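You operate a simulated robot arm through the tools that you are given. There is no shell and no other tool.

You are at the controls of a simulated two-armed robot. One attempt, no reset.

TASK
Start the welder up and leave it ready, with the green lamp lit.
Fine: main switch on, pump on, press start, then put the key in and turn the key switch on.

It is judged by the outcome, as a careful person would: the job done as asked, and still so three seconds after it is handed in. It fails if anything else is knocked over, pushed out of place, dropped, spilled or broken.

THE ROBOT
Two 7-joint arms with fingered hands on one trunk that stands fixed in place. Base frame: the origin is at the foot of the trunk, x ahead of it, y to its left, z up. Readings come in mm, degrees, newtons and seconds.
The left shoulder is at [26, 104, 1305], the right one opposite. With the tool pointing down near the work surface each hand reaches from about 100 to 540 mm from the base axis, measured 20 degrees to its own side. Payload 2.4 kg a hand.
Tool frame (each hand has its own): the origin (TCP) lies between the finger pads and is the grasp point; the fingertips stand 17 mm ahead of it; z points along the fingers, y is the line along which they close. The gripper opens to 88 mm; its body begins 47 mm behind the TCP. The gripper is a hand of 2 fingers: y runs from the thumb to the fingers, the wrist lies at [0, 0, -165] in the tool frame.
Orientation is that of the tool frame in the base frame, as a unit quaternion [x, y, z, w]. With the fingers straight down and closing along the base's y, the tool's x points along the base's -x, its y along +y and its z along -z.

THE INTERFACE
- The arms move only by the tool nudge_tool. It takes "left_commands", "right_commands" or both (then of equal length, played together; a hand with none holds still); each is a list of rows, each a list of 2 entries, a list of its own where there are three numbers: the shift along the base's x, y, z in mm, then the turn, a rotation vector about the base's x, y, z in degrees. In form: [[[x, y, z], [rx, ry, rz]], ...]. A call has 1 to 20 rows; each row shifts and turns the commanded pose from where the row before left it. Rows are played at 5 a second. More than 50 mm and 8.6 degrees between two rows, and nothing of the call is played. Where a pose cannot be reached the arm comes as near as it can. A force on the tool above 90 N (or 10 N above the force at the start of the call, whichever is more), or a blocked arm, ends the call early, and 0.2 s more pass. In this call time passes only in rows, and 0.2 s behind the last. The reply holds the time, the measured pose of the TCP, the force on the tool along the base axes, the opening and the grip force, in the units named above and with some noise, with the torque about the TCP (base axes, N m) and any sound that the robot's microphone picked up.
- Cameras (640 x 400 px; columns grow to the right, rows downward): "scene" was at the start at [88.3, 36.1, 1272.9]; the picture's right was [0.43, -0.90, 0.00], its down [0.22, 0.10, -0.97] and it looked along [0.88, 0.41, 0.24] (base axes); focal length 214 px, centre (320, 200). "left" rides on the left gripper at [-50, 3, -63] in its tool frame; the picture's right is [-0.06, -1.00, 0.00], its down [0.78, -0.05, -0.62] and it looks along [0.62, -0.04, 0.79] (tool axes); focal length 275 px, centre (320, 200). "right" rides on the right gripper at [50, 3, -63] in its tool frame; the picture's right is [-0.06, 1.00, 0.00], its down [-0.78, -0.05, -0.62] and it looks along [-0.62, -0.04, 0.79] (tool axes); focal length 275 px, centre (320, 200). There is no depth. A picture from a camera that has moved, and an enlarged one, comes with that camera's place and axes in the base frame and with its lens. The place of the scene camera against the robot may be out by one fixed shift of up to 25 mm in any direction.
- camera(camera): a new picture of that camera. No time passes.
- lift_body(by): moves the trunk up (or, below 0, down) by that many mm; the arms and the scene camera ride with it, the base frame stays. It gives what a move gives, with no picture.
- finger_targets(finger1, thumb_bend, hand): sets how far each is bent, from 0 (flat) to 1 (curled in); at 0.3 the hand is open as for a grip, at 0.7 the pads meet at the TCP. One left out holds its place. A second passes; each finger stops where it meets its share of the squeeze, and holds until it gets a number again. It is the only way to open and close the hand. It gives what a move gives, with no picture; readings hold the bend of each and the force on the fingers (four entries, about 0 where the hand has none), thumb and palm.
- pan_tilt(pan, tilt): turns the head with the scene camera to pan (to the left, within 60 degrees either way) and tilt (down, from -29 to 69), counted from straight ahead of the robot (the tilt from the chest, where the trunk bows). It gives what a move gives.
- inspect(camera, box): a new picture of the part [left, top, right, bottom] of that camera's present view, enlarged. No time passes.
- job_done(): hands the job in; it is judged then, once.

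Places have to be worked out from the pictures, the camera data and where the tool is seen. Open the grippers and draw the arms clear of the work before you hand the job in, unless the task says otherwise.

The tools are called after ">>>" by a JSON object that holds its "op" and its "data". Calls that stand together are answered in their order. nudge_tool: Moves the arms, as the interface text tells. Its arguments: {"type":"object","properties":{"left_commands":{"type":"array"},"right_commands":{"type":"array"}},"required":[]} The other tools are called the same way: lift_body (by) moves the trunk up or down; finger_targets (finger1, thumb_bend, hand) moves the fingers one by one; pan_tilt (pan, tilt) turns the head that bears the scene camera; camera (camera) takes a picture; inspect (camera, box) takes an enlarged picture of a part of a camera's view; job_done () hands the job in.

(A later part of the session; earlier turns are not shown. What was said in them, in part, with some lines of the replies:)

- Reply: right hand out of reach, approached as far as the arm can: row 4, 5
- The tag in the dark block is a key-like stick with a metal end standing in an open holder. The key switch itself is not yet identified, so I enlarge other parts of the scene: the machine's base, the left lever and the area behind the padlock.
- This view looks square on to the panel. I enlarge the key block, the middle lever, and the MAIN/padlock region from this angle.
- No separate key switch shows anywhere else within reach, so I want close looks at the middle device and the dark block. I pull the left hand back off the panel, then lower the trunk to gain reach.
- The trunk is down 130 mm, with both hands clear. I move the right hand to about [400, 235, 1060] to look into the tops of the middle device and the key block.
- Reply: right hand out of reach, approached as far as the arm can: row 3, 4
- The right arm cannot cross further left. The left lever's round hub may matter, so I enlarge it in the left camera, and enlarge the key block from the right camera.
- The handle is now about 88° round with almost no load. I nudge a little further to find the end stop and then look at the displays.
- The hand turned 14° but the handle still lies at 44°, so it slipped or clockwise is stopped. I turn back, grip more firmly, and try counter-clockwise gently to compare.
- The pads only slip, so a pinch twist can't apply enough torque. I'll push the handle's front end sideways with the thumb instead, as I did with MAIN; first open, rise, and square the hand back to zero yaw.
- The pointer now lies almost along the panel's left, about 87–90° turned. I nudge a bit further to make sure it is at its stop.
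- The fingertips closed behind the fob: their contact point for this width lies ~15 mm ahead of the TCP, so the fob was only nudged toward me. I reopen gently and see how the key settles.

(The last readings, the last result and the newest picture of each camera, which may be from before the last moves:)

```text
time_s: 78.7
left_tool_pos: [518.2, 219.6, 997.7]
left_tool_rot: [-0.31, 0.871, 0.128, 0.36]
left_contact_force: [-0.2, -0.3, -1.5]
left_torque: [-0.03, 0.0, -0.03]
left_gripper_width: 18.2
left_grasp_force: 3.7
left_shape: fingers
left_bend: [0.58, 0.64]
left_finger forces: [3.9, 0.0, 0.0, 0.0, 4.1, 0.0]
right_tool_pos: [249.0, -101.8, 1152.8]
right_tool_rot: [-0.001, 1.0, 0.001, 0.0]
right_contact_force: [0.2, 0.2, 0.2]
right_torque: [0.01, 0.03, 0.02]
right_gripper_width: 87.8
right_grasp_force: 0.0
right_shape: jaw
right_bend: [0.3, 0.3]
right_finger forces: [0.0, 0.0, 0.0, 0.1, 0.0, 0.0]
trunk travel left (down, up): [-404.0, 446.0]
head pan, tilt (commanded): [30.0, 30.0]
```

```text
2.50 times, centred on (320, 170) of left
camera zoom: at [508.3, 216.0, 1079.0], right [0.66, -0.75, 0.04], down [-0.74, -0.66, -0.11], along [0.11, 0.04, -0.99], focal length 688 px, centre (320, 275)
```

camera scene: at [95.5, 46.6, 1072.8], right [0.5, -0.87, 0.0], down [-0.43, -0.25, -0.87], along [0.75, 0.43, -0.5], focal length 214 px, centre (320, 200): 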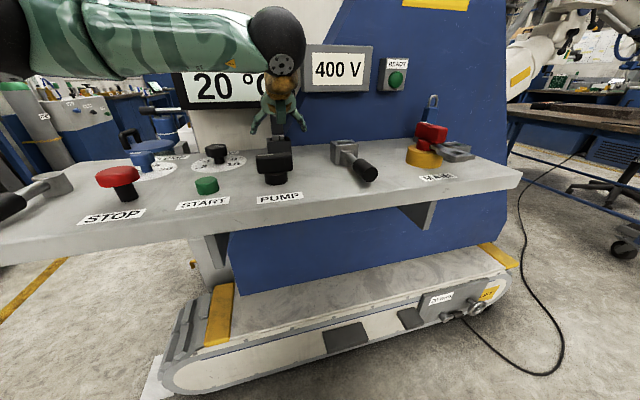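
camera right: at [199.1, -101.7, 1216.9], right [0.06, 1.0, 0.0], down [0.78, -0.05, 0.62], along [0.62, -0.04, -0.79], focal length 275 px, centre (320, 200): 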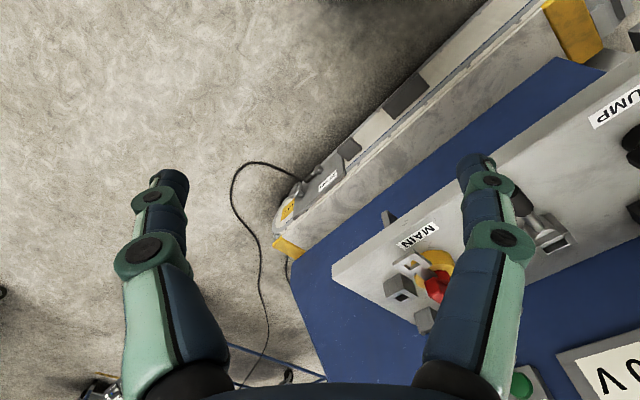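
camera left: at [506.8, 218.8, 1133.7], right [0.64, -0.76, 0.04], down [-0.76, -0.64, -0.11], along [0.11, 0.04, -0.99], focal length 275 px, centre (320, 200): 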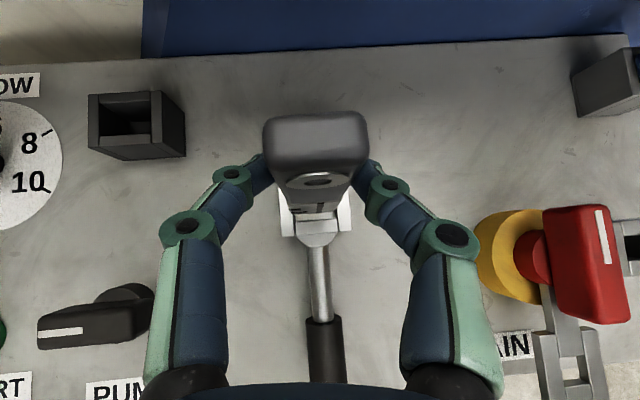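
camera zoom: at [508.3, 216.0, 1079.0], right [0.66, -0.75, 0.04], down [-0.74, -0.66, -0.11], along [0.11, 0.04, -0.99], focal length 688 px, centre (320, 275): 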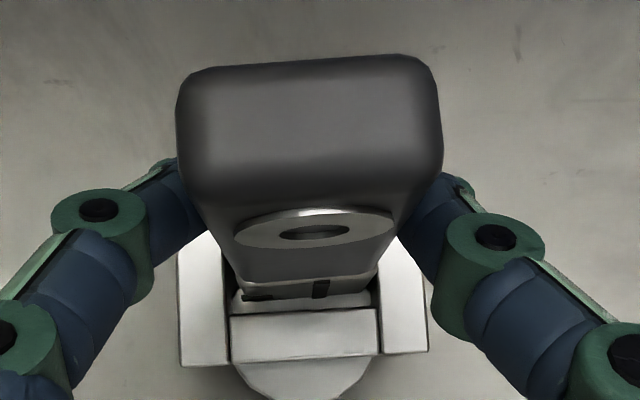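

Still free at about 28 mm in. I continue in 2 mm steps.

>>> {"op": "nudge_tool", "data": {"left_commands": [[[0, 0, -2], [0, 0, 0]], [[0, 0, -2], [0, 0, 0]], [[0, 0, -1.5], [0, 0, 0]], [[0, 0, 0], [0, 0, 0]]]}}

>>> {"op": "inspect", "data": {"camera": "scene", "box": [325, 100, 385, 170]}}

```text
time_s: 79.7
left_tool_pos: [517.0, 219.7, 994.5]
left_tool_rot: [-0.308, 0.871, 0.127, 0.36]
left_contact_force: [0.6, 0.1, 3.6]
left_torque: [0.04, -0.04, -0.01]
left_gripper_width: 18.0
left_grasp_force: 5.2
left_shape: fingers
left_bend: [0.59, 0.64]
left_finger forces: [4.3, 0.1, 0.0, 0.0, 5.1, 0.1]
right_tool_pos: [248.2, -104.6, 1154.5]
right_tool_rot: [0.0, 1.0, 0.001, 0.0]
right_contact_force: [-0.3, 0.2, 0.3]
right_torque: [-0.01, 0.01, -0.02]
right_gripper_width: 87.7
right_grasp_force: 0.1
right_shape: jaw
right_bend: [0.3, 0.3]
right_finger forces: [0.0, 0.0, 0.0, 0.0, 0.1, 0.1]
trunk travel left (down, up): [-404.0, 446.0]
head pan, tilt (commanded): [30.0, 30.0]
```

```text
5.71 times, centred on (355, 135) of scene
camera zoom: at [95.4, 46.3, 1072.9], right [0.5, -0.87, 0.0], down [-0.43, -0.25, -0.87], along [0.75, 0.43, -0.5], focal length 1226 px, centre (120, 571)
```

zoom: 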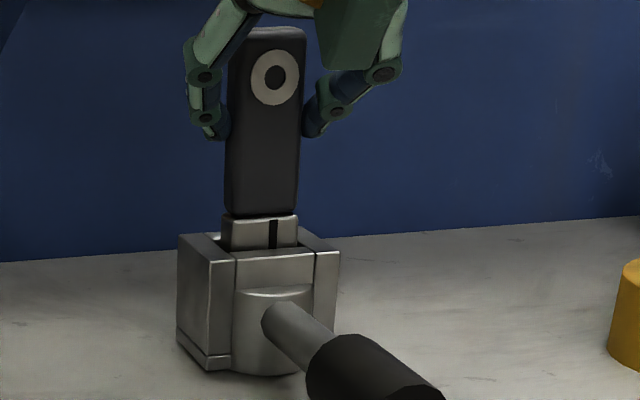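

The bit has bottomed (3.6 N upward) with just a few mm of metal showing: the key is in. I release it and withdraw straight back along the finger direction.

>>> {"op": "finger_targets", "data": {"hand": "left", "finger1": 0.3, "thumb_bend": 0.3}}

>>> {"op": "nudge_tool", "data": {"left_commands": [[[-5, -4.5, 7], [0, 0, 0]], [[-8, -7, 11], [0, 0, 0]], [[-12, -10, 17], [0, 0, 0]], [[-12, -10, 17], [0, 0, 0]], [[-12, -10, 17], [0, 0, 0]], [[0, 0, 0], [0, 0, 0]]]}}

>>> {"op": "camera", "data": {"camera": "left"}}

>>> {"op": "camera", "data": {"camera": "scene"}}

>>> {"op": "inspect", "data": {"camera": "scene", "box": [305, 60, 415, 190]}}

```text
time_s: 80.7
left_tool_pos: [517.2, 219.1, 993.3]
left_tool_rot: [-0.309, 0.872, 0.127, 0.358]
left_contact_force: [0.4, 0.6, -0.5]
left_torque: [-0.01, 0.0, -0.03]
left_gripper_width: 83.4
left_grasp_force: 0.1
left_shape: fingers
left_bend: [0.3, 0.3]
left_finger forces: [0.1, 0.0, 0.0, 0.0, 0.0, 0.1]
right_tool_pos: [248.5, -103.2, 1154.5]
right_tool_rot: [0.0, 1.0, 0.0, 0.0]
right_contact_force: [-0.5, 0.3, -0.7]
right_torque: [0.02, 0.0, 0.0]
right_gripper_width: 87.9
right_grasp_force: 0.0
right_shape: jaw
right_bend: [0.3, 0.3]
right_finger forces: [0.0, 0.1, 0.1, 0.0, 0.0, 0.1]
trunk travel left (down, up): [-404.0, 446.0]
head pan, tilt (commanded): [30.0, 30.0]
```

```text
time_s: 82.1
left_tool_pos: [468.5, 178.1, 1061.2]
left_tool_rot: [-0.308, 0.872, 0.127, 0.359]
left_contact_force: [-0.4, 0.7, 0.3]
left_torque: [-0.01, 0.0, 0.0]
left_gripper_width: 83.5
left_grasp_force: 0.1
left_shape: fingers
left_bend: [0.3, 0.3]
left_finger forces: [0.0, 0.0, 0.1, 0.1, 0.0, 0.0]
right_tool_pos: [249.8, -103.1, 1154.5]
right_tool_rot: [0.001, 1.0, 0.0, 0.0]
right_contact_force: [0.0, 0.4, 0.5]
right_torque: [0.03, 0.03, 0.04]
right_gripper_width: 87.9
right_grasp_force: 0.0
right_shape: jaw
right_bend: [0.3, 0.3]
right_finger forces: [0.0, 0.1, 0.0, 0.0, 0.0, 0.0]
trunk travel left (down, up): [-404.0, 446.0]
head pan, tilt (commanded): [30.0, 30.0]
```

```text
taken
camera left: at [459.3, 174.5, 1142.1], right [0.66, -0.75, 0.04], down [-0.74, -0.66, -0.11], along [0.11, 0.04, -0.99], focal length 275 px, centre (320, 200)
```

left: 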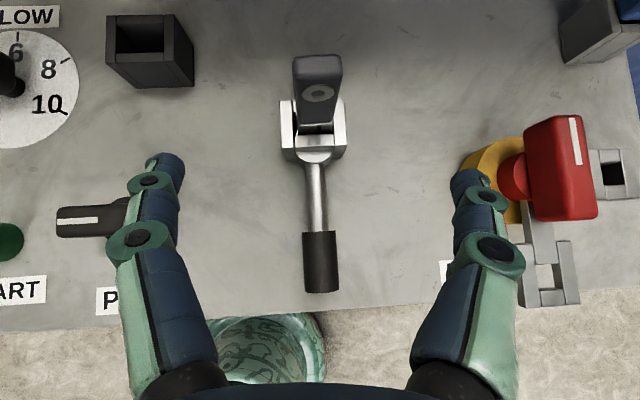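

```text
taken
camera scene: at [95.6, 46.5, 1072.8], right [0.5, -0.87, 0.0], down [-0.43, -0.25, -0.87], along [0.75, 0.43, -0.5], focal length 214 px, centre (320, 200)
```

scene: 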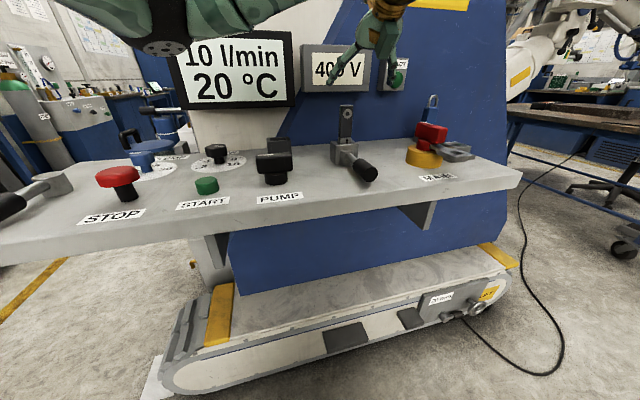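

```text
3.08 times, centred on (360, 125) of scene
camera zoom: at [95.6, 46.5, 1072.8], right [0.5, -0.87, 0.0], down [-0.43, -0.25, -0.87], along [0.75, 0.43, -0.5], focal length 660 px, centre (197, 431)
```

zoom: 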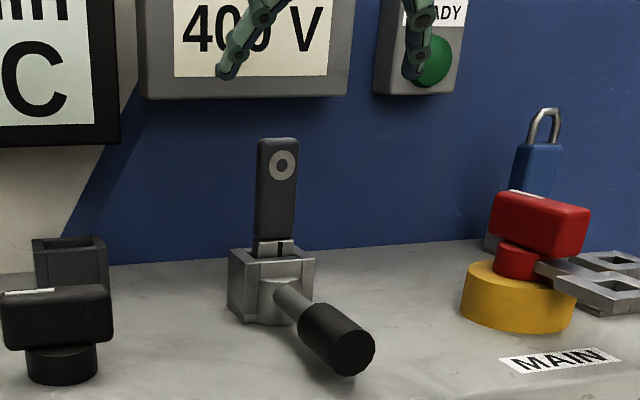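

The key stands in the socket. Next I turn the switch by its lever: I bring the left hand upright, closing axis along the panel, above the front end of the lever grip, with the thumb to its right.

>>> {"op": "nudge_tool", "data": {"left_commands": [[[-6, -4, 5], [-4.71, 5.84, 0]], [[-6, -4, 5], [-4.71, 5.84, 0]], [[-6, -4, 0], [-4.71, 5.84, 0]], [[-6, -4, 0], [-4.71, 5.84, 0]], [[-6, -3, 0], [-4.71, 5.84, 0]], [[-5, -2, 0], [-4.6, 5.7, 0]], [[-4, -1, 0], [0, 0, 5.2]], [[0, 0, 0], [0, 0, 0]]]}}

>>> {"op": "camera", "data": {"camera": "left"}}

>>> {"op": "camera", "data": {"camera": "scene"}}

```text
time_s: 83.9
left_tool_pos: [430.2, 155.5, 1073.1]
left_tool_rot: [-0.376, 0.927, 0.001, -0.001]
left_contact_force: [0.3, -0.6, 0.0]
left_torque: [0.01, 0.02, -0.01]
left_gripper_width: 83.2
left_grasp_force: 0.2
left_shape: fingers
left_bend: [0.3, 0.3]
left_finger forces: [0.1, 0.1, 0.1, 0.0, 0.0, 0.0]
right_tool_pos: [248.1, -103.3, 1153.2]
right_tool_rot: [0.0, 1.0, -0.001, 0.0]
right_contact_force: [-0.3, 0.5, 0.5]
right_torque: [0.01, -0.01, 0.0]
right_gripper_width: 88.2
right_grasp_force: 0.0
right_shape: jaw
right_bend: [0.3, 0.3]
right_finger forces: [0.0, 0.1, 0.0, 0.0, 0.1, 0.1]
trunk travel left (down, up): [-404.0, 446.0]
head pan, tilt (commanded): [30.0, 30.0]
```

```text
taken
camera left: at [463.2, 192.9, 1135.8], right [0.74, -0.67, 0.0], down [-0.53, -0.58, 0.62], along [-0.42, -0.46, -0.78], focal length 275 px, centre (320, 200)
```

left: 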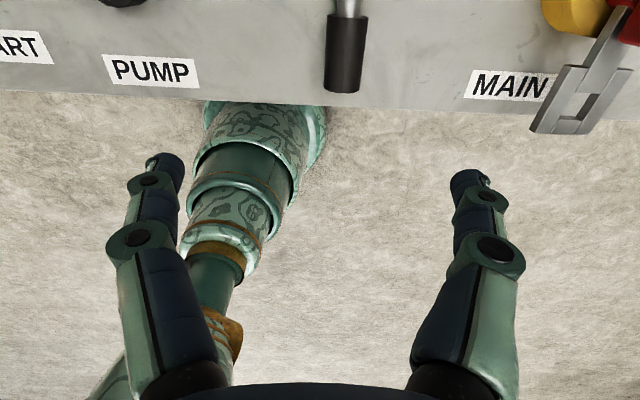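

```text
taken
camera scene: at [95.6, 46.5, 1072.8], right [0.5, -0.87, 0.0], down [-0.43, -0.25, -0.87], along [0.75, 0.43, -0.5], focal length 214 px, centre (320, 200)
```

scene: 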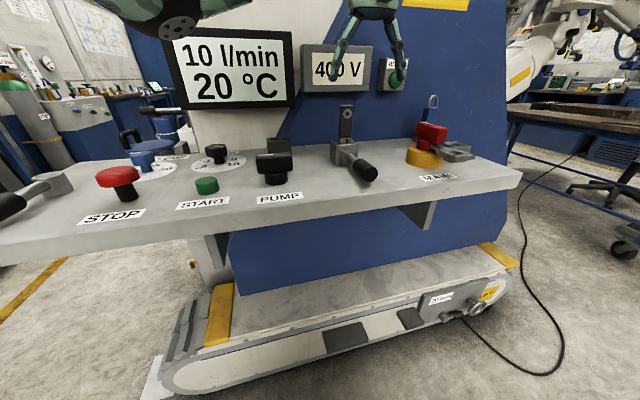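

The thumb will come down about 12 mm to the right of the grip and 16 mm in from its end. I lower to working height (tips near z 904).

>>> {"op": "nudge_tool", "data": {"left_commands": [[[0, 0, -30], [0, 0, 0]], [[0, 0, -30], [0, 0, 0]], [[0, 0, -30], [0, 0, 0]], [[0, 0, -30], [0, 0, 0]], [[0, 0, -20], [0, 0, 0]], [[0, 0, -11], [0, 0, 0]], [[0, 0, 0], [0, 0, 0]]]}}

>>> {"op": "camera", "data": {"camera": "left"}}

>>> {"op": "inspect", "data": {"camera": "scene", "box": [280, 70, 440, 220]}}

```text
time_s: 85.5
left_tool_pos: [428.9, 155.4, 921.1]
left_tool_rot: [-0.377, 0.926, 0.0, 0.0]
left_contact_force: [0.4, -0.1, -0.1]
left_torque: [-0.02, 0.02, -0.01]
left_gripper_width: 83.4
left_grasp_force: 0.0
left_shape: fingers
left_bend: [0.3, 0.3]
left_finger forces: [0.0, 0.1, 0.0, 0.1, 0.1, 0.0]
right_tool_pos: [248.9, -103.0, 1153.5]
right_tool_rot: [0.0, 1.0, 0.001, 0.001]
right_contact_force: [-0.8, -0.2, -1.4]
right_torque: [0.0, 0.0, 0.02]
right_gripper_width: 87.9
right_grasp_force: 0.0
right_shape: jaw
right_bend: [0.3, 0.3]
right_finger forces: [0.0, 0.0, 0.1, 0.1, 0.1, 0.0]
trunk travel left (down, up): [-404.0, 446.0]
head pan, tilt (commanded): [30.0, 30.0]
```

```text
taken
camera left: at [462.6, 192.6, 984.7], right [0.74, -0.67, 0.0], down [-0.53, -0.58, 0.62], along [-0.42, -0.46, -0.79], focal length 275 px, centre (320, 200)
```

left: 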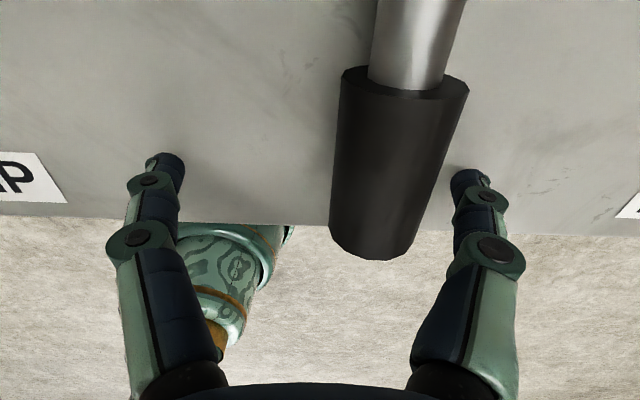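

```text
2.67 times, centred on (360, 145) of scene
camera zoom: at [95.6, 46.5, 1072.8], right [0.5, -0.87, 0.0], down [-0.43, -0.25, -0.87], along [0.75, 0.43, -0.5], focal length 572 px, centre (213, 347)
```

zoom: 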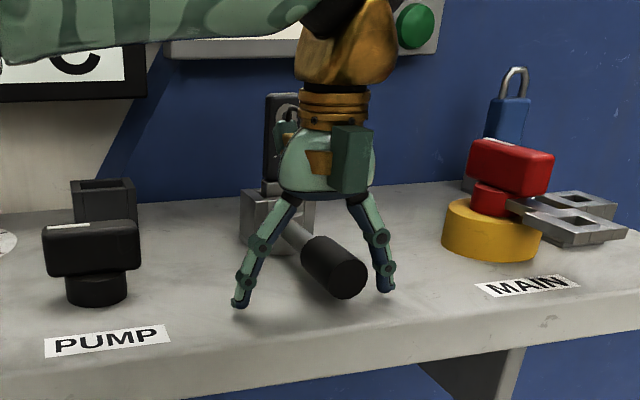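

Thumb and finger straddle the grip. I push left (clockwise) gently, first to contact and a few millimetres beyond, and read the force.

>>> {"op": "nudge_tool", "data": {"left_commands": [[[-4.2, 4.3, 0], [0, 0, 0]], [[-3.5, 3.6, 0], [0, 0, 0]], [[-2.8, 2.9, 0], [0, 0, 0]], [[-2.1, 2.1, 0], [0, 0, 0]], [[0, 0, 0], [0, 0, 0]]]}}

>>> {"op": "camera", "data": {"camera": "left"}}

```text
time_s: 86.7
left_tool_pos: [417.1, 168.2, 920.8]
left_tool_rot: [-0.375, 0.927, 0.001, -0.001]
left_contact_force: [5.2, -4.5, 0.0]
left_torque: [0.07, 0.05, -0.02]
left_gripper_width: 89.6
left_grasp_force: 2.7
left_shape: fingers
left_bend: [0.3, 0.26]
left_finger forces: [0.0, 0.0, 0.1, 0.0, 5.5, 0.0]
right_tool_pos: [250.5, -104.3, 1153.8]
right_tool_rot: [0.0, 1.0, 0.0, 0.0]
right_contact_force: [0.3, -0.2, -0.1]
right_torque: [0.0, 0.02, 0.0]
right_gripper_width: 87.6
right_grasp_force: 0.1
right_shape: jaw
right_bend: [0.3, 0.3]
right_finger forces: [0.0, 0.0, 0.1, 0.0, 0.0, 0.0]
trunk travel left (down, up): [-404.0, 446.0]
head pan, tilt (commanded): [30.0, 30.0]
```

```text
taken
camera left: at [450.6, 204.9, 985.0], right [0.74, -0.67, 0.0], down [-0.53, -0.58, 0.62], along [-0.42, -0.46, -0.79], focal length 275 px, centre (320, 200)
```

left: 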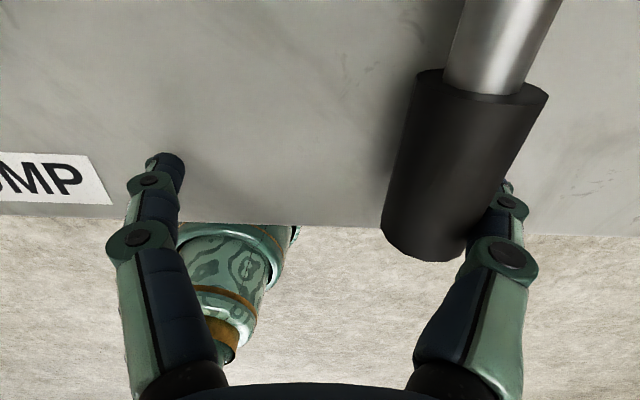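

The lever did not budge at 7 N on a 110 mm arm, so clockwise is its stop. I back off and test the other way: the finger on the grip's left side pushing right, gently.

>>> {"op": "nudge_tool", "data": {"left_commands": [[[9, -9.3, 0], [0, 0, 0]], [[12, -12.4, 0], [0, 0, 0]], [[12, -12.4, 0], [0, 0, 0]], [[8, -8.3, 0], [0, 0, 0]], [[3.5, -3.6, 0], [0, 0, 0]], [[3.5, -3.6, 0], [0, 0, 0]], [[0, 0, 0], [0, 0, 0]]]}}

>>> {"op": "camera", "data": {"camera": "left"}}

>>> {"op": "inspect", "data": {"camera": "scene", "box": [280, 70, 440, 220]}}

```text
time_s: 88.3
left_tool_pos: [465.1, 119.5, 922.2]
left_tool_rot: [-0.377, 0.926, 0.001, 0.0]
left_contact_force: [-0.1, 0.5, -0.1]
left_torque: [-0.02, 0.01, -0.01]
left_gripper_width: 84.8
left_grasp_force: 0.6
left_shape: fingers
left_bend: [0.29, 0.3]
left_finger forces: [0.2, 0.0, 0.0, 0.0, 0.1, 0.1]
right_tool_pos: [248.7, -104.2, 1154.0]
right_tool_rot: [-0.001, 1.0, -0.001, 0.0]
right_contact_force: [-0.4, 0.0, -0.6]
right_torque: [0.0, -0.03, 0.03]
right_gripper_width: 88.1
right_grasp_force: 0.1
right_shape: jaw
right_bend: [0.3, 0.3]
right_finger forces: [0.1, 0.1, 0.0, 0.1, 0.1, 0.0]
trunk travel left (down, up): [-404.0, 446.0]
head pan, tilt (commanded): [30.0, 30.0]
```

```text
taken
camera left: at [498.4, 155.7, 984.9], right [0.74, -0.67, 0.0], down [-0.53, -0.58, 0.62], along [-0.42, -0.46, -0.79], focal length 275 px, centre (320, 200)
```

left: 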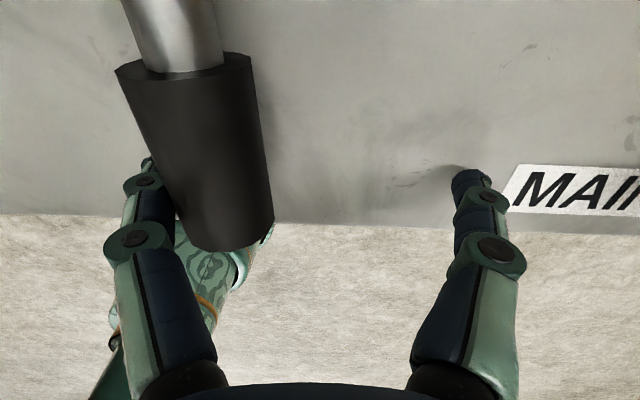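

```text
2.67 times, centred on (360, 145) of scene
camera zoom: at [95.6, 46.5, 1072.8], right [0.5, -0.87, 0.0], down [-0.43, -0.25, -0.87], along [0.75, 0.43, -0.5], focal length 572 px, centre (213, 347)
```

zoom: 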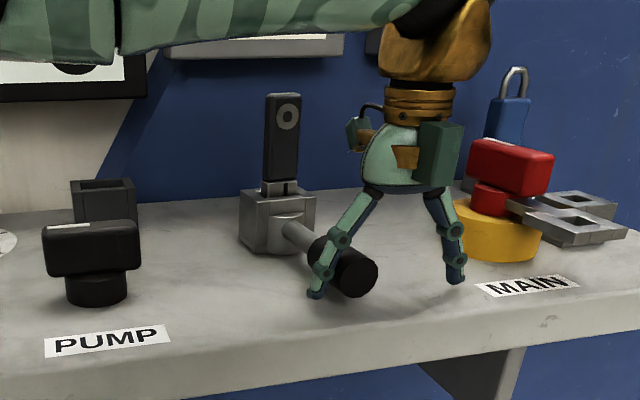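

Counter-clockwise is free: the lever and key moved right with almost no force. The leading thumb would run into MAIN's hasp further on, so I back off, rise, and switch to a closed hand tilted forward as a single pusher.

>>> {"op": "nudge_tool", "data": {"left_commands": [[[-8, 8, 0], [0, 0, 0]], [[-8, 8, 15], [0, 0, 0]], [[-4, 4, 35], [0, 0, 0]], [[-4, 4, 35], [0, 0, 0]], [[-4, 6, 0], [0, 0, -7.4]], [[-4, 6, 0], [0, 0, -7.4]], [[-4, 6, 0], [0, 0, -7.4]], [[-4, 6, 0], [0, 0, -7.4]], [[-4, 6, 0], [0, 0, -7.4]], [[-4, 6, 0], [0, 0, -7.2]], [[-2, 2, 0], [0, -7.5, 0]], [[-2, 2, 0], [0, -7.5, 0]], [[-2, 1, 0], [0, -7.5, 0]], [[-2, 1, 0], [0, -7.5, 0]], [[-1, 1, 0], [0, -7.5, 0]], [[-1, 1, 0], [0, -7.5, 0]], [[0, 0, 0], [0, 0, 0]]]}}

>>> {"op": "finger_targets", "data": {"hand": "left", "finger1": 0.7, "thumb_bend": 0.7}}

>>> {"op": "camera", "data": {"camera": "left"}}

>>> {"op": "camera", "data": {"camera": "scene"}}

```text
time_s: 91.9
left_tool_pos: [407.7, 187.1, 1006.2]
left_tool_rot: [0.0, 0.924, 0.0, 0.383]
left_contact_force: [0.1, -0.3, -0.7]
left_torque: [-0.01, -0.02, 0.0]
left_gripper_width: 84.3
left_grasp_force: 0.1
left_shape: fingers
left_bend: [0.3, 0.3]
left_finger forces: [0.0, 0.0, 0.0, 0.0, 0.0, 0.1]
right_tool_pos: [247.8, -102.4, 1154.6]
right_tool_rot: [0.0, 1.0, 0.0, 0.0]
right_contact_force: [0.6, 0.0, 0.2]
right_torque: [-0.02, 0.0, 0.0]
right_gripper_width: 87.9
right_grasp_force: 0.0
right_shape: jaw
right_bend: [0.3, 0.3]
right_finger forces: [0.0, 0.1, 0.0, 0.0, 0.0, 0.0]
trunk travel left (down, up): [-404.0, 446.0]
head pan, tilt (commanded): [30.0, 30.0]
```

```text
time_s: 92.9
left_tool_pos: [406.8, 187.7, 1007.3]
left_tool_rot: [-0.001, 0.924, 0.002, 0.382]
left_contact_force: [0.2, -0.5, -0.2]
left_torque: [0.02, 0.02, 0.02]
left_gripper_width: 0.1
left_grasp_force: 0.1
left_shape: fingers
left_bend: [0.7, 0.7]
left_finger forces: [0.0, 0.0, 0.0, 0.0, 0.1, 0.1]
right_tool_pos: [249.5, -103.0, 1153.2]
right_tool_rot: [-0.001, 1.0, 0.0, 0.0]
right_contact_force: [-0.5, -1.1, 0.0]
right_torque: [0.01, 0.0, -0.01]
right_gripper_width: 87.8
right_grasp_force: 0.1
right_shape: jaw
right_bend: [0.3, 0.3]
right_finger forces: [0.0, 0.0, 0.1, 0.1, 0.1, 0.0]
trunk travel left (down, up): [-404.0, 446.0]
head pan, tilt (commanded): [30.0, 30.0]
```

```text
taken
camera left: at [397.2, 190.1, 1086.9], right [0.04, -1.0, 0.04], down [-0.99, -0.05, -0.12], along [0.12, -0.04, -0.99], focal length 275 px, centre (320, 200)
```

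left: 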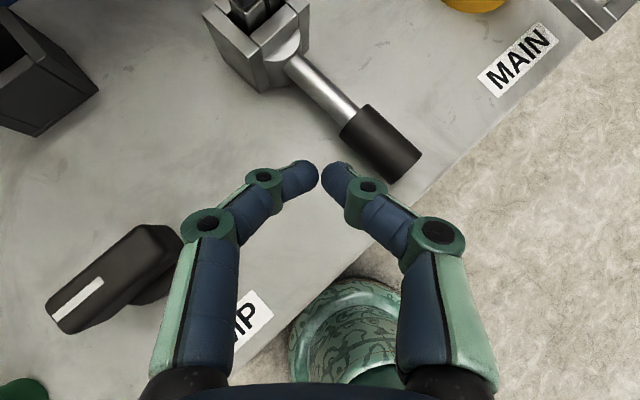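

```text
taken
camera scene: at [95.6, 46.6, 1072.8], right [0.5, -0.87, 0.0], down [-0.43, -0.25, -0.87], along [0.75, 0.43, -0.5], focal length 214 px, centre (320, 200)
```

scene: 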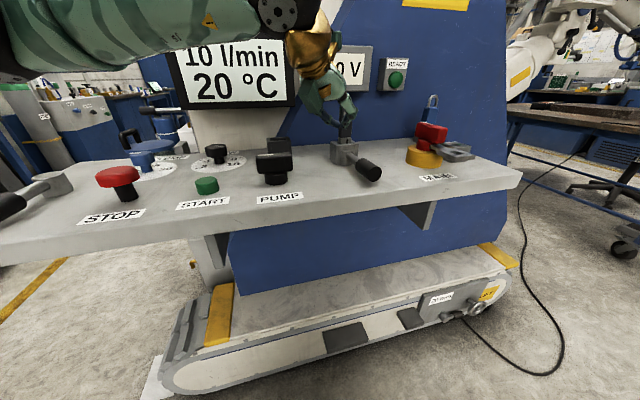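

The lever now sits a few degrees counter-clockwise. I lower the closed hand to the left of the grip (tip near z 904), with about 15–20 mm to spare.

>>> {"op": "nudge_tool", "data": {"left_commands": [[[0, 0, -25], [0, 0, 0]], [[0, 0, -25], [0, 0, 0]], [[0, 0, -25], [0, 0, 0]], [[0, 0, -14], [0, 0, 0]], [[0, 0, 0], [0, 0, 0]]]}}

>>> {"op": "camera", "data": {"camera": "left"}}

>>> {"op": "inspect", "data": {"camera": "scene", "box": [280, 70, 440, 220]}}

```text
time_s: 94.1
left_tool_pos: [408.2, 188.3, 918.6]
left_tool_rot: [0.0, 0.924, 0.0, 0.383]
left_contact_force: [-0.5, -0.8, 0.7]
left_torque: [0.01, 0.0, -0.01]
left_gripper_width: 0.0
left_grasp_force: 0.1
left_shape: fingers
left_bend: [0.7, 0.7]
left_finger forces: [0.0, 0.0, 0.0, 0.0, 0.0, 0.1]
right_tool_pos: [248.6, -101.4, 1153.7]
right_tool_rot: [0.0, 1.0, 0.0, -0.001]
right_contact_force: [0.1, -0.5, -0.4]
right_torque: [-0.02, 0.03, 0.04]
right_gripper_width: 88.3
right_grasp_force: 0.1
right_shape: jaw
right_bend: [0.3, 0.3]
right_finger forces: [0.1, 0.0, 0.0, 0.1, 0.0, 0.0]
trunk travel left (down, up): [-404.0, 446.0]
head pan, tilt (commanded): [30.0, 30.0]
```

```text
taken
camera left: at [397.5, 190.1, 997.6], right [0.04, -1.0, 0.04], down [-0.99, -0.05, -0.12], along [0.12, -0.04, -0.99], focal length 275 px, centre (320, 200)
```

left: 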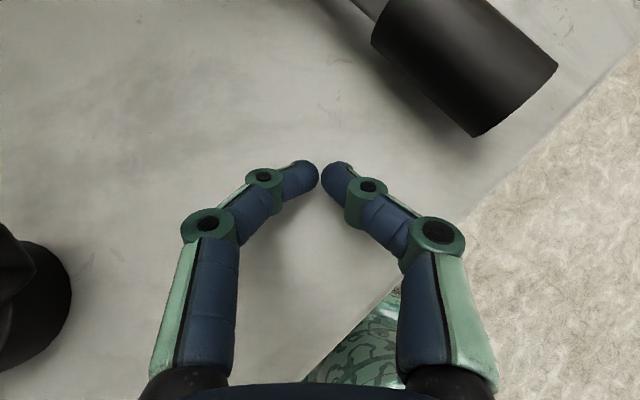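

```text
2.67 times, centred on (360, 145) of scene
camera zoom: at [95.6, 46.6, 1072.8], right [0.5, -0.87, 0.0], down [-0.43, -0.25, -0.87], along [0.75, 0.43, -0.5], focal length 572 px, centre (213, 347)
```

zoom: 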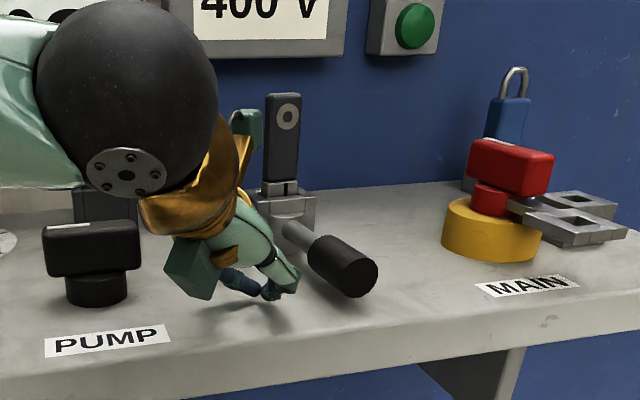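

I push the lever along its arc counter-clockwise, first to about 30°.

>>> {"op": "nudge_tool", "data": {"left_commands": [[[5.2, -6.3, 0], [0, 0, 0]], [[5.2, -6.3, 0], [0, 0, 0]], [[5.2, -7.9, 0], [0, 0, 0]], [[5.2, -7.9, 0], [0, 0, 0]], [[5.2, -7.8, 0], [0, 0, 0]], [[5.3, -4.7, 0], [0, 0, 0]], [[5.3, -4.7, 0], [0, 0, 0]], [[5.3, -4.7, 0], [0, 0, 0]], [[5.3, -4.8, 0], [0, 0, 0]], [[0, 0, 0], [0, 0, 0]]]}}

>>> {"op": "camera", "data": {"camera": "left"}}

>>> {"op": "inspect", "data": {"camera": "scene", "box": [280, 50, 480, 220]}}

```text
time_s: 96.3
left_tool_pos: [453.8, 132.5, 917.0]
left_tool_rot: [-0.001, 0.924, 0.002, 0.383]
left_contact_force: [0.0, -0.1, -0.5]
left_torque: [-0.06, 0.0, -0.01]
left_gripper_width: 0.2
left_grasp_force: 0.1
left_shape: fingers
left_bend: [0.7, 0.7]
left_finger forces: [0.1, 0.0, 0.0, 0.0, 0.2, 0.0]
right_tool_pos: [249.1, -102.7, 1154.3]
right_tool_rot: [0.0, 1.0, 0.0, 0.001]
right_contact_force: [0.2, 0.8, 0.4]
right_torque: [-0.01, 0.03, -0.01]
right_gripper_width: 88.1
right_grasp_force: 0.0
right_shape: jaw
right_bend: [0.3, 0.3]
right_finger forces: [0.1, 0.0, 0.0, 0.1, 0.0, 0.0]
trunk travel left (down, up): [-404.0, 446.0]
head pan, tilt (commanded): [30.0, 30.0]
```

```text
taken
camera left: at [444.6, 134.9, 997.4], right [0.04, -1.0, 0.04], down [-0.99, -0.05, -0.12], along [0.12, -0.04, -0.99], focal length 275 px, centre (320, 200)
```

left: 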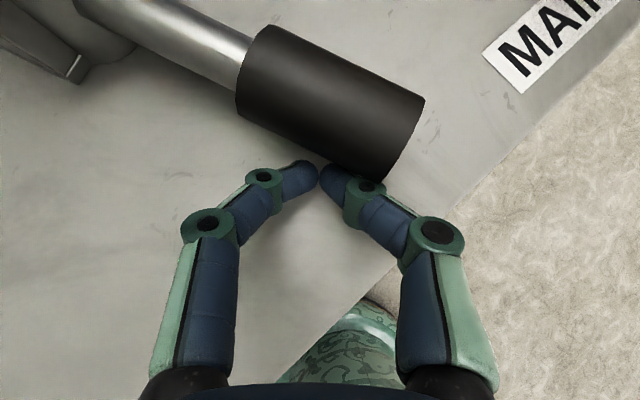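

```text
2.35 times, centred on (380, 135) of scene
camera zoom: at [95.6, 46.5, 1072.8], right [0.5, -0.87, 0.0], down [-0.43, -0.25, -0.87], along [0.75, 0.43, -0.5], focal length 505 px, centre (179, 353)
```

zoom: 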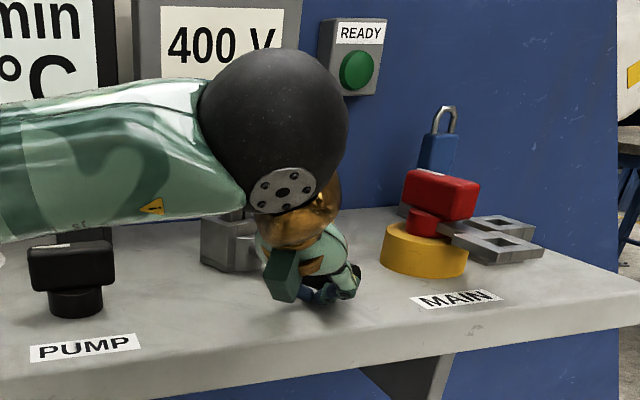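

The lever follows freely, now about 18–20°. I continue along the arc.

>>> {"op": "nudge_tool", "data": {"left_commands": [[[6.3, -3.1, 0], [0, 0, 0]], [[6.3, -3.1, 0], [0, 0, 0]], [[6.3, -3.1, 0], [0, 0, 0]], [[6.4, -3.1, 0], [0, 0, 0]], [[7, -1.4, 0], [0, 0, 0]], [[7, -1.4, 0], [0, 0, 0]], [[7, -1.4, 0], [0, 0, 0]], [[6.8, -1.4, 0], [0, 0, 0]], [[0, 0, 0], [0, 0, 0]]]}}

>>> {"op": "camera", "data": {"camera": "left"}}

>>> {"op": "inspect", "data": {"camera": "scene", "box": [280, 50, 480, 220]}}

```text
time_s: 98.3
left_tool_pos: [507.6, 113.7, 917.3]
left_tool_rot: [0.0, 0.924, 0.001, 0.382]
left_contact_force: [-0.1, 0.3, -0.9]
left_torque: [0.01, -0.01, 0.03]
left_gripper_width: 0.0
left_grasp_force: 0.2
left_shape: fingers
left_bend: [0.7, 0.7]
left_finger forces: [0.3, 0.0, 0.1, 0.1, 0.1, 0.0]
right_tool_pos: [248.4, -102.5, 1154.4]
right_tool_rot: [0.0, 1.0, 0.0, 0.001]
right_contact_force: [0.2, 0.1, 0.1]
right_torque: [-0.01, 0.03, 0.0]
right_gripper_width: 88.0
right_grasp_force: 0.1
right_shape: jaw
right_bend: [0.3, 0.3]
right_finger forces: [0.0, 0.1, 0.0, 0.0, 0.2, 0.0]
trunk travel left (down, up): [-404.0, 446.0]
head pan, tilt (commanded): [30.0, 30.0]
```

```text
taken
camera left: at [497.7, 116.6, 997.5], right [0.04, -1.0, 0.04], down [-0.99, -0.05, -0.12], along [0.12, -0.04, -0.99], focal length 275 px, centre (320, 200)
```

left: 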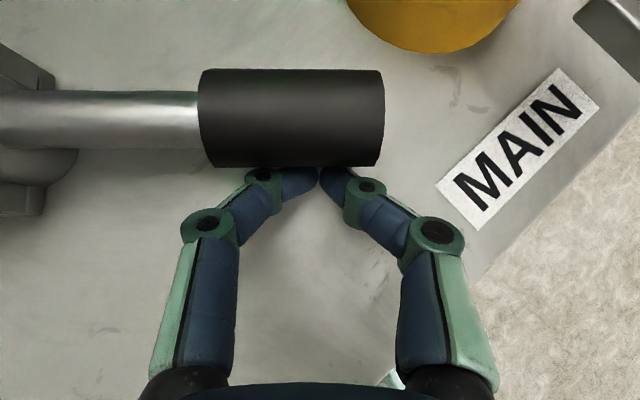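

```text
2.35 times, centred on (380, 135) of scene
camera zoom: at [95.6, 46.5, 1072.8], right [0.5, -0.87, 0.0], down [-0.43, -0.25, -0.87], along [0.75, 0.43, -0.5], focal length 505 px, centre (179, 353)
```

zoom: 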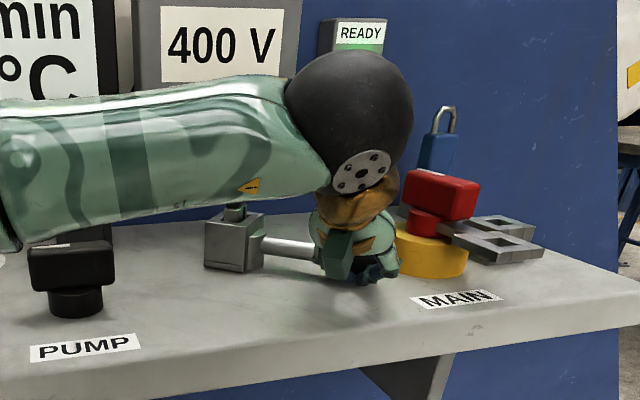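

The lever is at about 48° and follows with almost no load. From here I slide a little inward along it while pushing further, to stay well clear of MAIN.

>>> {"op": "nudge_tool", "data": {"left_commands": [[[6.2, 2.8, 0], [0, 0, 0]], [[6.2, 2.8, 0], [0, 0, 0]], [[6.3, 2.8, 0], [0, 0, 0]], [[6.3, 3.8, 0], [0, 0, 0]], [[6.3, 3.8, 0], [0, 0, 0]], [[6.3, 3.8, 0], [0, 0, 0]], [[0, 0, 0], [0, 0, 0]]]}}

>>> {"op": "camera", "data": {"camera": "left"}}

>>> {"op": "camera", "data": {"camera": "scene"}}

```text
time_s: 99.7
left_tool_pos: [531.6, 126.1, 913.0]
left_tool_rot: [0.004, 0.928, -0.004, 0.371]
left_contact_force: [-87.4, -5.0, 19.3]
left_torque: [-0.58, -0.38, 0.93]
left_gripper_width: 0.0
left_grasp_force: 76.5
left_shape: fingers
left_bend: [0.76, 0.74]
left_finger forces: [89.5, 0.0, 0.1, 0.1, 62.9, 0.0]
right_tool_pos: [239.7, -105.2, 1156.9]
right_tool_rot: [-0.001, 1.0, 0.0, 0.004]
right_contact_force: [-0.2, -0.1, -0.3]
right_torque: [0.02, 0.0, 0.02]
right_gripper_width: 87.7
right_grasp_force: 0.0
right_shape: jaw
right_bend: [0.3, 0.3]
right_finger forces: [0.0, 0.1, 0.0, 0.0, 0.1, 0.0]
trunk travel left (down, up): [-404.0, 446.0]
head pan, tilt (commanded): [30.0, 30.0]
stopped in row 7 (left hand): the force on the tool passed its limit at 94 N (the readings are from after the stop); the commanded pose is now the measured one
```

```text
taken
camera left: at [523.3, 129.4, 993.8], right [0.03, -1.0, 0.05], down [-0.99, -0.04, -0.09], along [0.1, -0.04, -0.99], focal length 275 px, centre (320, 200)
```

left: 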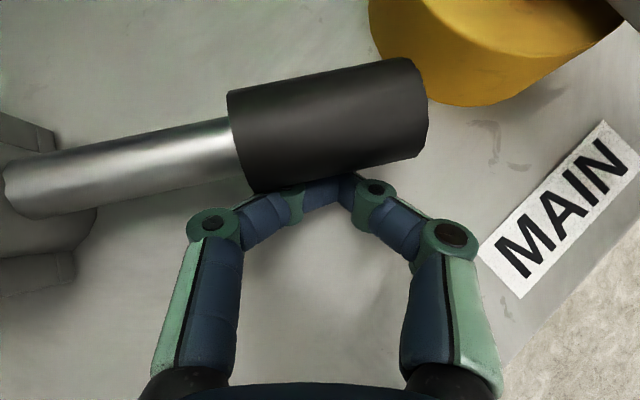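

```text
taken
camera scene: at [86.1, 45.5, 1074.3], right [0.5, -0.87, 0.0], down [-0.43, -0.25, -0.87], along [0.75, 0.43, -0.49], focal length 214 px, centre (320, 200)
```

scene: 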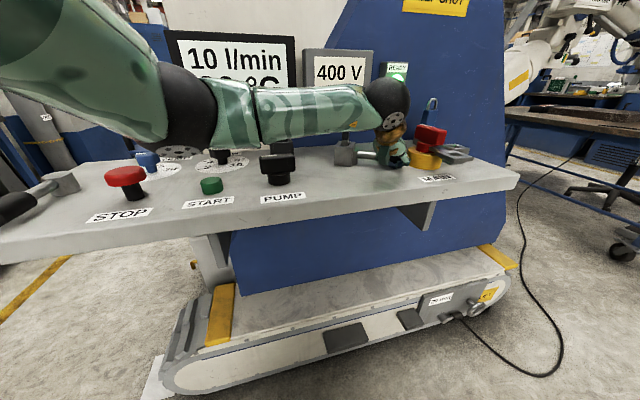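

The lever met a hard stop at about 60° (the force limit tripped), and the READY lamp looks brighter. I back off at once to relieve the load and inspect.

>>> {"op": "nudge_tool", "data": {"left_commands": [[[-6, -3, 1], [0, 0, 0]], [[-8, -4, 2], [0, 0, 0]], [[-8, -4, 2], [0, 0, 0]], [[0, 0, 0], [0, 0, 0]]]}}

>>> {"op": "camera", "data": {"camera": "left"}}

>>> {"op": "camera", "data": {"camera": "scene"}}

>>> {"op": "inspect", "data": {"camera": "scene", "box": [290, 30, 470, 180]}}

```text
time_s: 100.7
left_tool_pos: [519.5, 119.9, 916.0]
left_tool_rot: [0.002, 0.928, -0.001, 0.373]
left_contact_force: [0.5, 0.2, 0.4]
left_torque: [-0.02, 0.02, -0.02]
left_gripper_width: 0.0
left_grasp_force: 0.2
left_shape: fingers
left_bend: [0.7, 0.7]
left_finger forces: [0.1, 0.0, 0.1, 0.1, 0.5, 0.0]
right_tool_pos: [249.0, -103.0, 1154.9]
right_tool_rot: [0.0, 1.0, 0.0, 0.001]
right_contact_force: [-0.1, -0.7, 0.2]
right_torque: [0.0, 0.0, 0.03]
right_gripper_width: 87.9
right_grasp_force: 0.2
right_shape: jaw
right_bend: [0.3, 0.3]
right_finger forces: [0.0, 0.1, 0.0, 0.0, 0.0, 0.0]
trunk travel left (down, up): [-404.0, 446.0]
head pan, tilt (commanded): [30.0, 30.0]
```

```text
taken
camera left: at [510.9, 122.8, 995.5], right [0.04, -1.0, 0.04], down [-0.99, -0.05, -0.1], along [0.1, -0.04, -0.99], focal length 275 px, centre (320, 200)
```

left: 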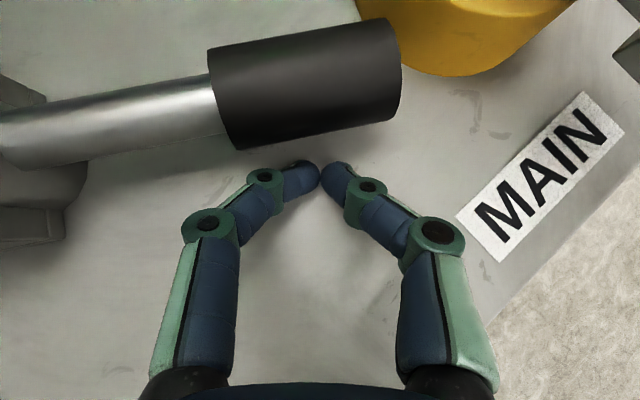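

```text
taken
camera scene: at [95.8, 46.6, 1072.8], right [0.5, -0.87, 0.0], down [-0.43, -0.25, -0.87], along [0.75, 0.43, -0.5], focal length 214 px, centre (320, 200)
```

scene: 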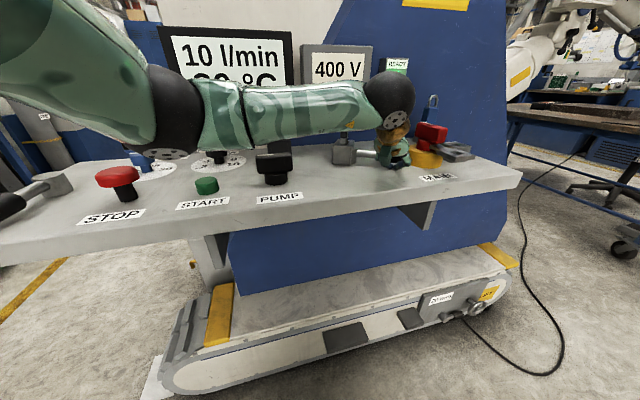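

```text
2.67 times, centred on (380, 105) of scene
camera zoom: at [95.8, 46.6, 1072.8], right [0.5, -0.87, 0.0], down [-0.43, -0.25, -0.87], along [0.75, 0.43, -0.5], focal length 572 px, centre (160, 453)
```

zoom: 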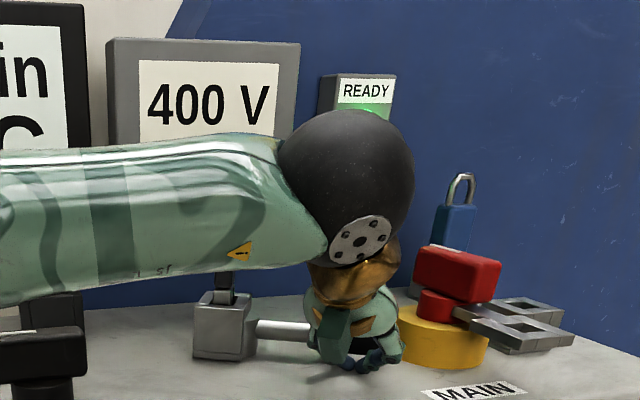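

The READY label shows a green glow, and the lever stays where it was pushed. I withdraw the hand backward and up, clear of the lever, to see everything.

>>> {"op": "nudge_tool", "data": {"left_commands": [[[-12, -4, 0], [0, 0, 0]], [[-20, 0, 8], [0, 0, 0]], [[-20, 5, 30], [0, 0, 0]], [[-20, 10, 35], [0, 0, 0]], [[-25, 20, 35], [0, 0, 0]], [[-25, 25, 30], [0, 0, 0]], [[-25, 30, 20], [0, 0, 0]], [[-25, 30, 10], [0, 0, 0]], [[0, 0, 0], [0, 0, 0]]]}}

>>> {"op": "camera", "data": {"camera": "left"}}

>>> {"op": "camera", "data": {"camera": "scene"}}

>>> {"op": "inspect", "data": {"camera": "scene", "box": [290, 30, 490, 190]}}

```text
time_s: 102.7
left_tool_pos: [350.0, 236.3, 1083.5]
left_tool_rot: [0.003, 0.928, -0.002, 0.371]
left_contact_force: [0.8, 0.5, 1.0]
left_torque: [0.01, 0.01, 0.01]
left_gripper_width: 0.1
left_grasp_force: 0.1
left_shape: fingers
left_bend: [0.7, 0.7]
left_finger forces: [0.0, 0.0, 0.0, 0.1, 0.1, 0.0]
left hand out of reach, approached as far as the arm can: row 8
right_tool_pos: [250.0, -103.1, 1152.5]
right_tool_rot: [0.0, 1.0, 0.0, 0.0]
right_contact_force: [0.7, 0.8, 0.3]
right_torque: [0.0, -0.01, 0.02]
right_gripper_width: 87.9
right_grasp_force: 0.0
right_shape: jaw
right_bend: [0.3, 0.3]
right_finger forces: [0.0, 0.0, 0.0, 0.0, 0.0, 0.0]
trunk travel left (down, up): [-404.0, 446.0]
head pan, tilt (commanded): [30.0, 30.0]
```

```text
taken
camera left: at [341.9, 240.0, 1163.9], right [0.04, -1.0, 0.04], down [-0.99, -0.04, -0.09], along [0.1, -0.04, -0.99], focal length 275 px, centre (320, 200)
```

left: 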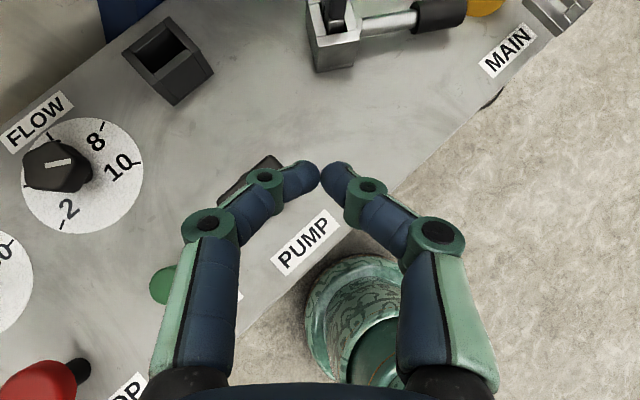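

```text
taken
camera scene: at [95.5, 46.6, 1072.8], right [0.5, -0.87, 0.0], down [-0.43, -0.25, -0.87], along [0.75, 0.43, -0.5], focal length 214 px, centre (320, 200)
```

scene: 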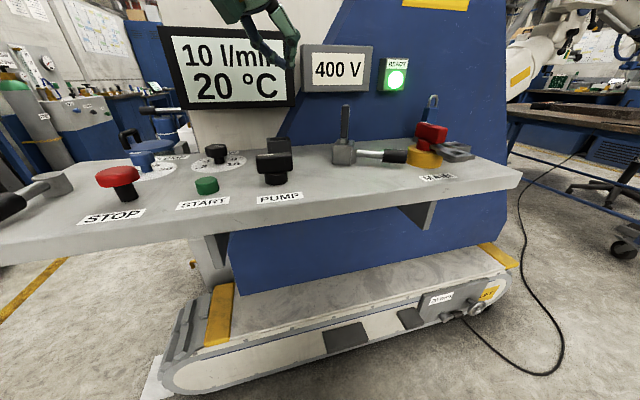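

```text
2.50 times, centred on (390, 110) of scene
camera zoom: at [95.5, 46.6, 1072.8], right [0.5, -0.87, 0.0], down [-0.43, -0.25, -0.87], along [0.75, 0.43, -0.5], focal length 536 px, centre (145, 425)
```

zoom: 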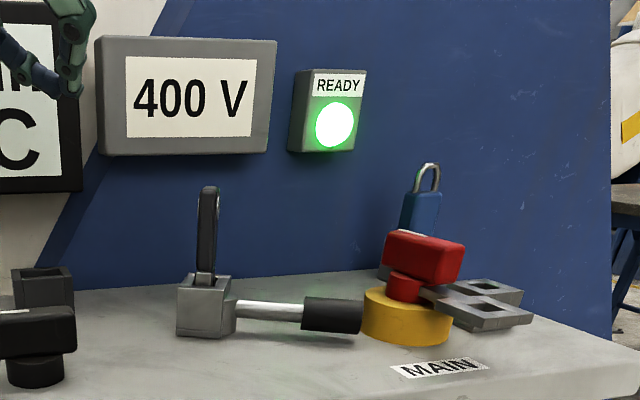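

The READY lamp is brightly lit, with 400 V, 10 l/min, the key in its socket and everything else in place. I open the left hand, bring it upright and draw it back off the panel.

>>> {"op": "finger_targets", "data": {"hand": "left", "finger1": 0.3, "thumb_bend": 0.3}}

>>> {"op": "nudge_tool", "data": {"left_commands": [[[-5, 20, 12], [0, 7.5, 0]], [[-10, 20, 12], [0, 7.5, 0]], [[-15, 20, 12], [0, 7.5, 0]], [[-15, 20, 10], [0, 7.5, 0]], [[-20, 20, 5], [0, 7.5, 0]], [[-20, 20, 5], [0, 6.2, 0]], [[-20, 20, 5], [0, 0, 0]], [[-20, 10, 5], [0, 0, 0]], [[0, 0, 0], [0, 0, 0]]]}}

>>> {"op": "camera", "data": {"camera": "scene"}}

>>> {"op": "camera", "data": {"camera": "left"}}

```text
time_s: 103.7
left_tool_pos: [351.4, 237.4, 1083.5]
left_tool_rot: [0.002, 0.928, -0.001, 0.372]
left_contact_force: [-0.6, 0.7, 0.0]
left_torque: [-0.03, 0.0, 0.01]
left_gripper_width: 83.5
left_grasp_force: 0.0
left_shape: fingers
left_bend: [0.3, 0.3]
left_finger forces: [0.0, 0.1, 0.1, 0.0, 0.1, 0.0]
right_tool_pos: [249.3, -102.8, 1153.1]
right_tool_rot: [0.0, 1.0, 0.0, -0.001]
right_contact_force: [-0.2, 0.0, -0.3]
right_torque: [0.0, 0.03, 0.0]
right_gripper_width: 88.0
right_grasp_force: 0.0
right_shape: jaw
right_bend: [0.3, 0.3]
right_finger forces: [0.1, 0.1, 0.0, 0.0, 0.1, 0.0]
trunk travel left (down, up): [-404.0, 446.0]
head pan, tilt (commanded): [30.0, 30.0]
```

```text
time_s: 105.7
left_tool_pos: [226.6, 386.7, 1148.5]
left_tool_rot: [0.002, 1.0, -0.003, 0.0]
left_contact_force: [-1.0, 0.3, 0.0]
left_torque: [0.0, 0.01, 0.0]
left_gripper_width: 83.8
left_grasp_force: 0.1
left_shape: fingers
left_bend: [0.3, 0.3]
left_finger forces: [0.1, 0.0, 0.1, 0.0, 0.1, 0.1]
right_tool_pos: [249.1, -102.6, 1153.8]
right_tool_rot: [0.0, 1.0, 0.0, 0.0]
right_contact_force: [0.3, -0.3, -1.2]
right_torque: [0.0, -0.03, -0.01]
right_gripper_width: 87.7
right_grasp_force: 0.1
right_shape: jaw
right_bend: [0.3, 0.3]
right_finger forces: [0.0, 0.0, 0.0, 0.1, 0.0, 0.1]
trunk travel left (down, up): [-404.0, 446.0]
head pan, tilt (commanded): [30.0, 30.0]
```

```text
taken
camera scene: at [95.6, 46.6, 1072.8], right [0.5, -0.87, 0.0], down [-0.43, -0.25, -0.87], along [0.75, 0.43, -0.5], focal length 214 px, centre (320, 200)
```

scene: 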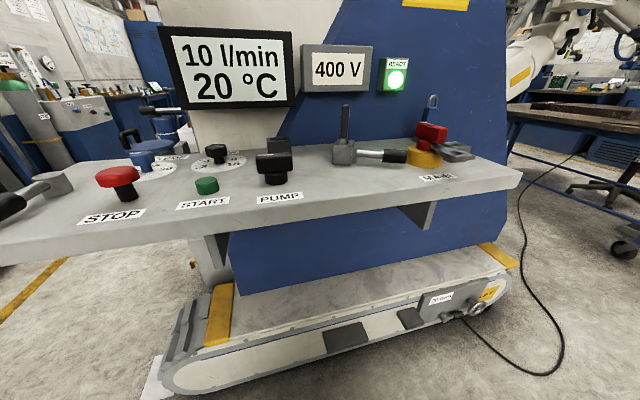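

```text
taken
camera left: at [274.7, 389.9, 1213.0], right [0.06, -1.0, 0.0], down [-0.78, -0.04, 0.62], along [-0.62, -0.04, -0.79], focal length 275 px, centre (320, 200)
```

left: 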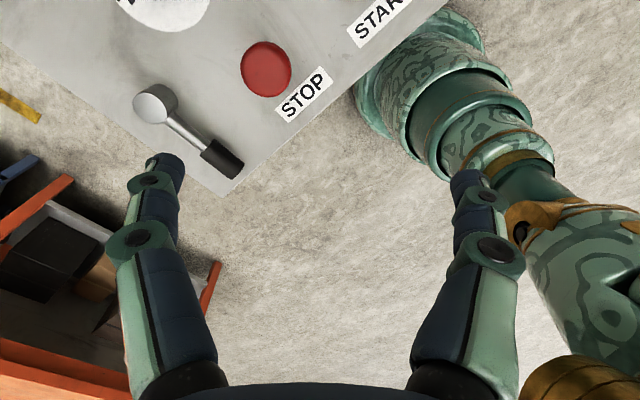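

Everything holds: 10 l/min, 20 °C, 400 V and READY lit. I draw the left hand a bit further back so that it is no longer over the panel, and take one last look at the panel.

>>> {"op": "nudge_tool", "data": {"left_commands": [[[-15, -10, 15], [0, 0, 0]], [[-15, -10, 15], [0, 0, 0]], [[-15, -10, 15], [0, 0, 0]], [[0, 0, 0], [0, 0, 0]], [[0, 0, 0], [0, 0, 0]]]}}

>>> {"op": "inspect", "data": {"camera": "scene", "box": [300, 30, 500, 190]}}

>>> {"op": "inspect", "data": {"camera": "scene", "box": [0, 20, 320, 220]}}

```text
time_s: 106.9
left_tool_pos: [180.5, 356.5, 1194.2]
left_tool_rot: [0.002, 1.0, -0.002, 0.0]
left_contact_force: [-0.4, 0.4, -0.3]
left_torque: [0.03, -0.02, -0.01]
left_gripper_width: 83.7
left_grasp_force: 0.0
left_shape: fingers
left_bend: [0.3, 0.3]
left_finger forces: [0.1, 0.0, 0.0, 0.1, 0.0, 0.0]
right_tool_pos: [250.3, -102.6, 1153.6]
right_tool_rot: [-0.001, 1.0, 0.0, 0.0]
right_contact_force: [-0.8, -0.6, -1.1]
right_torque: [0.0, 0.01, 0.0]
right_gripper_width: 87.8
right_grasp_force: 0.1
right_shape: jaw
right_bend: [0.3, 0.3]
right_finger forces: [0.0, 0.1, 0.1, 0.0, 0.0, 0.0]
trunk travel left (down, up): [-404.0, 446.0]
head pan, tilt (commanded): [30.0, 30.0]
```

```text
2.50 times, centred on (400, 110) of scene
camera zoom: at [95.5, 46.6, 1072.8], right [0.5, -0.87, 0.0], down [-0.43, -0.25, -0.87], along [0.75, 0.43, -0.5], focal length 536 px, centre (120, 425)
```

zoom: 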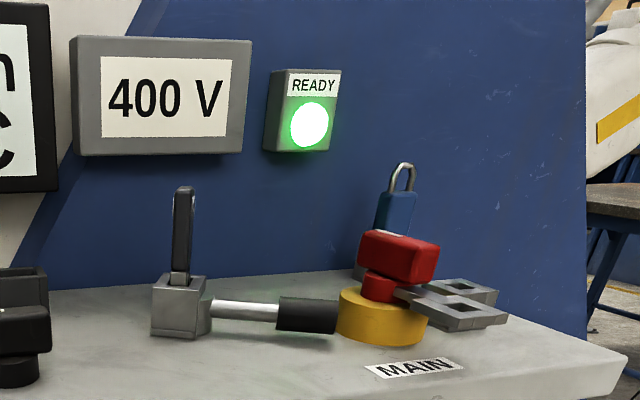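

```text
2.00 times, centred on (160, 120) of scene
camera zoom: at [95.5, 46.6, 1072.8], right [0.5, -0.87, 0.0], down [-0.43, -0.25, -0.87], along [0.75, 0.43, -0.5], focal length 429 px, centre (640, 360)
```

zoom: 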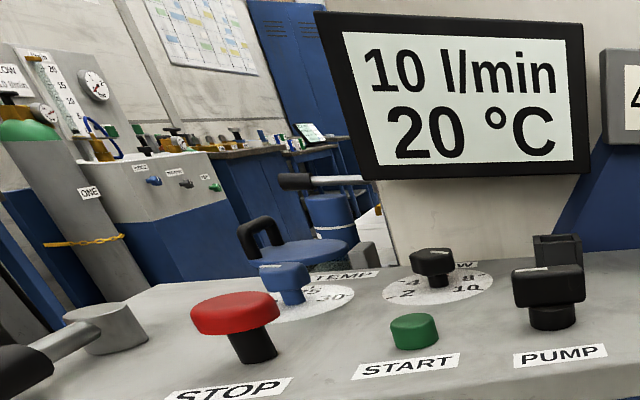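

The green READY lamp is steady. MAIN and PUMP are on, the key is in and its switch turned, and the other controls look untouched. Both hands are open and clear of the panel, so I hand the job in.

>>> {"op": "job_done", "data": {}}

```text
The job is handed in.
```

The welder is started and ready: the green READY lamp was lit when I handed the job in. The displays read 400 V, 10 l/min and 20 °C.

- **Main switch:** turned clockwise to its stop, and the display came on.
- **Pump:** turned clockwise to its stop. Flow now reads 10 l/min.
- **Start:** pressed once, and the voltage climbed to 400 V.
- **Key:** taken from its holder, put in the key switch socket, and the switch turned on by its lever.

**Forces on the way:** while turning the key switch I pushed the lever against its end stop harder than intended. The robot's force limit cut the move at 94 N, and I backed off at once. My first grip on the key missed and only nudged it in its holder. I saw no damage from either.

Nothing was knocked over or dropped, and the other controls look as they were. Both grippers are open and the arms are drawn back off the panel.
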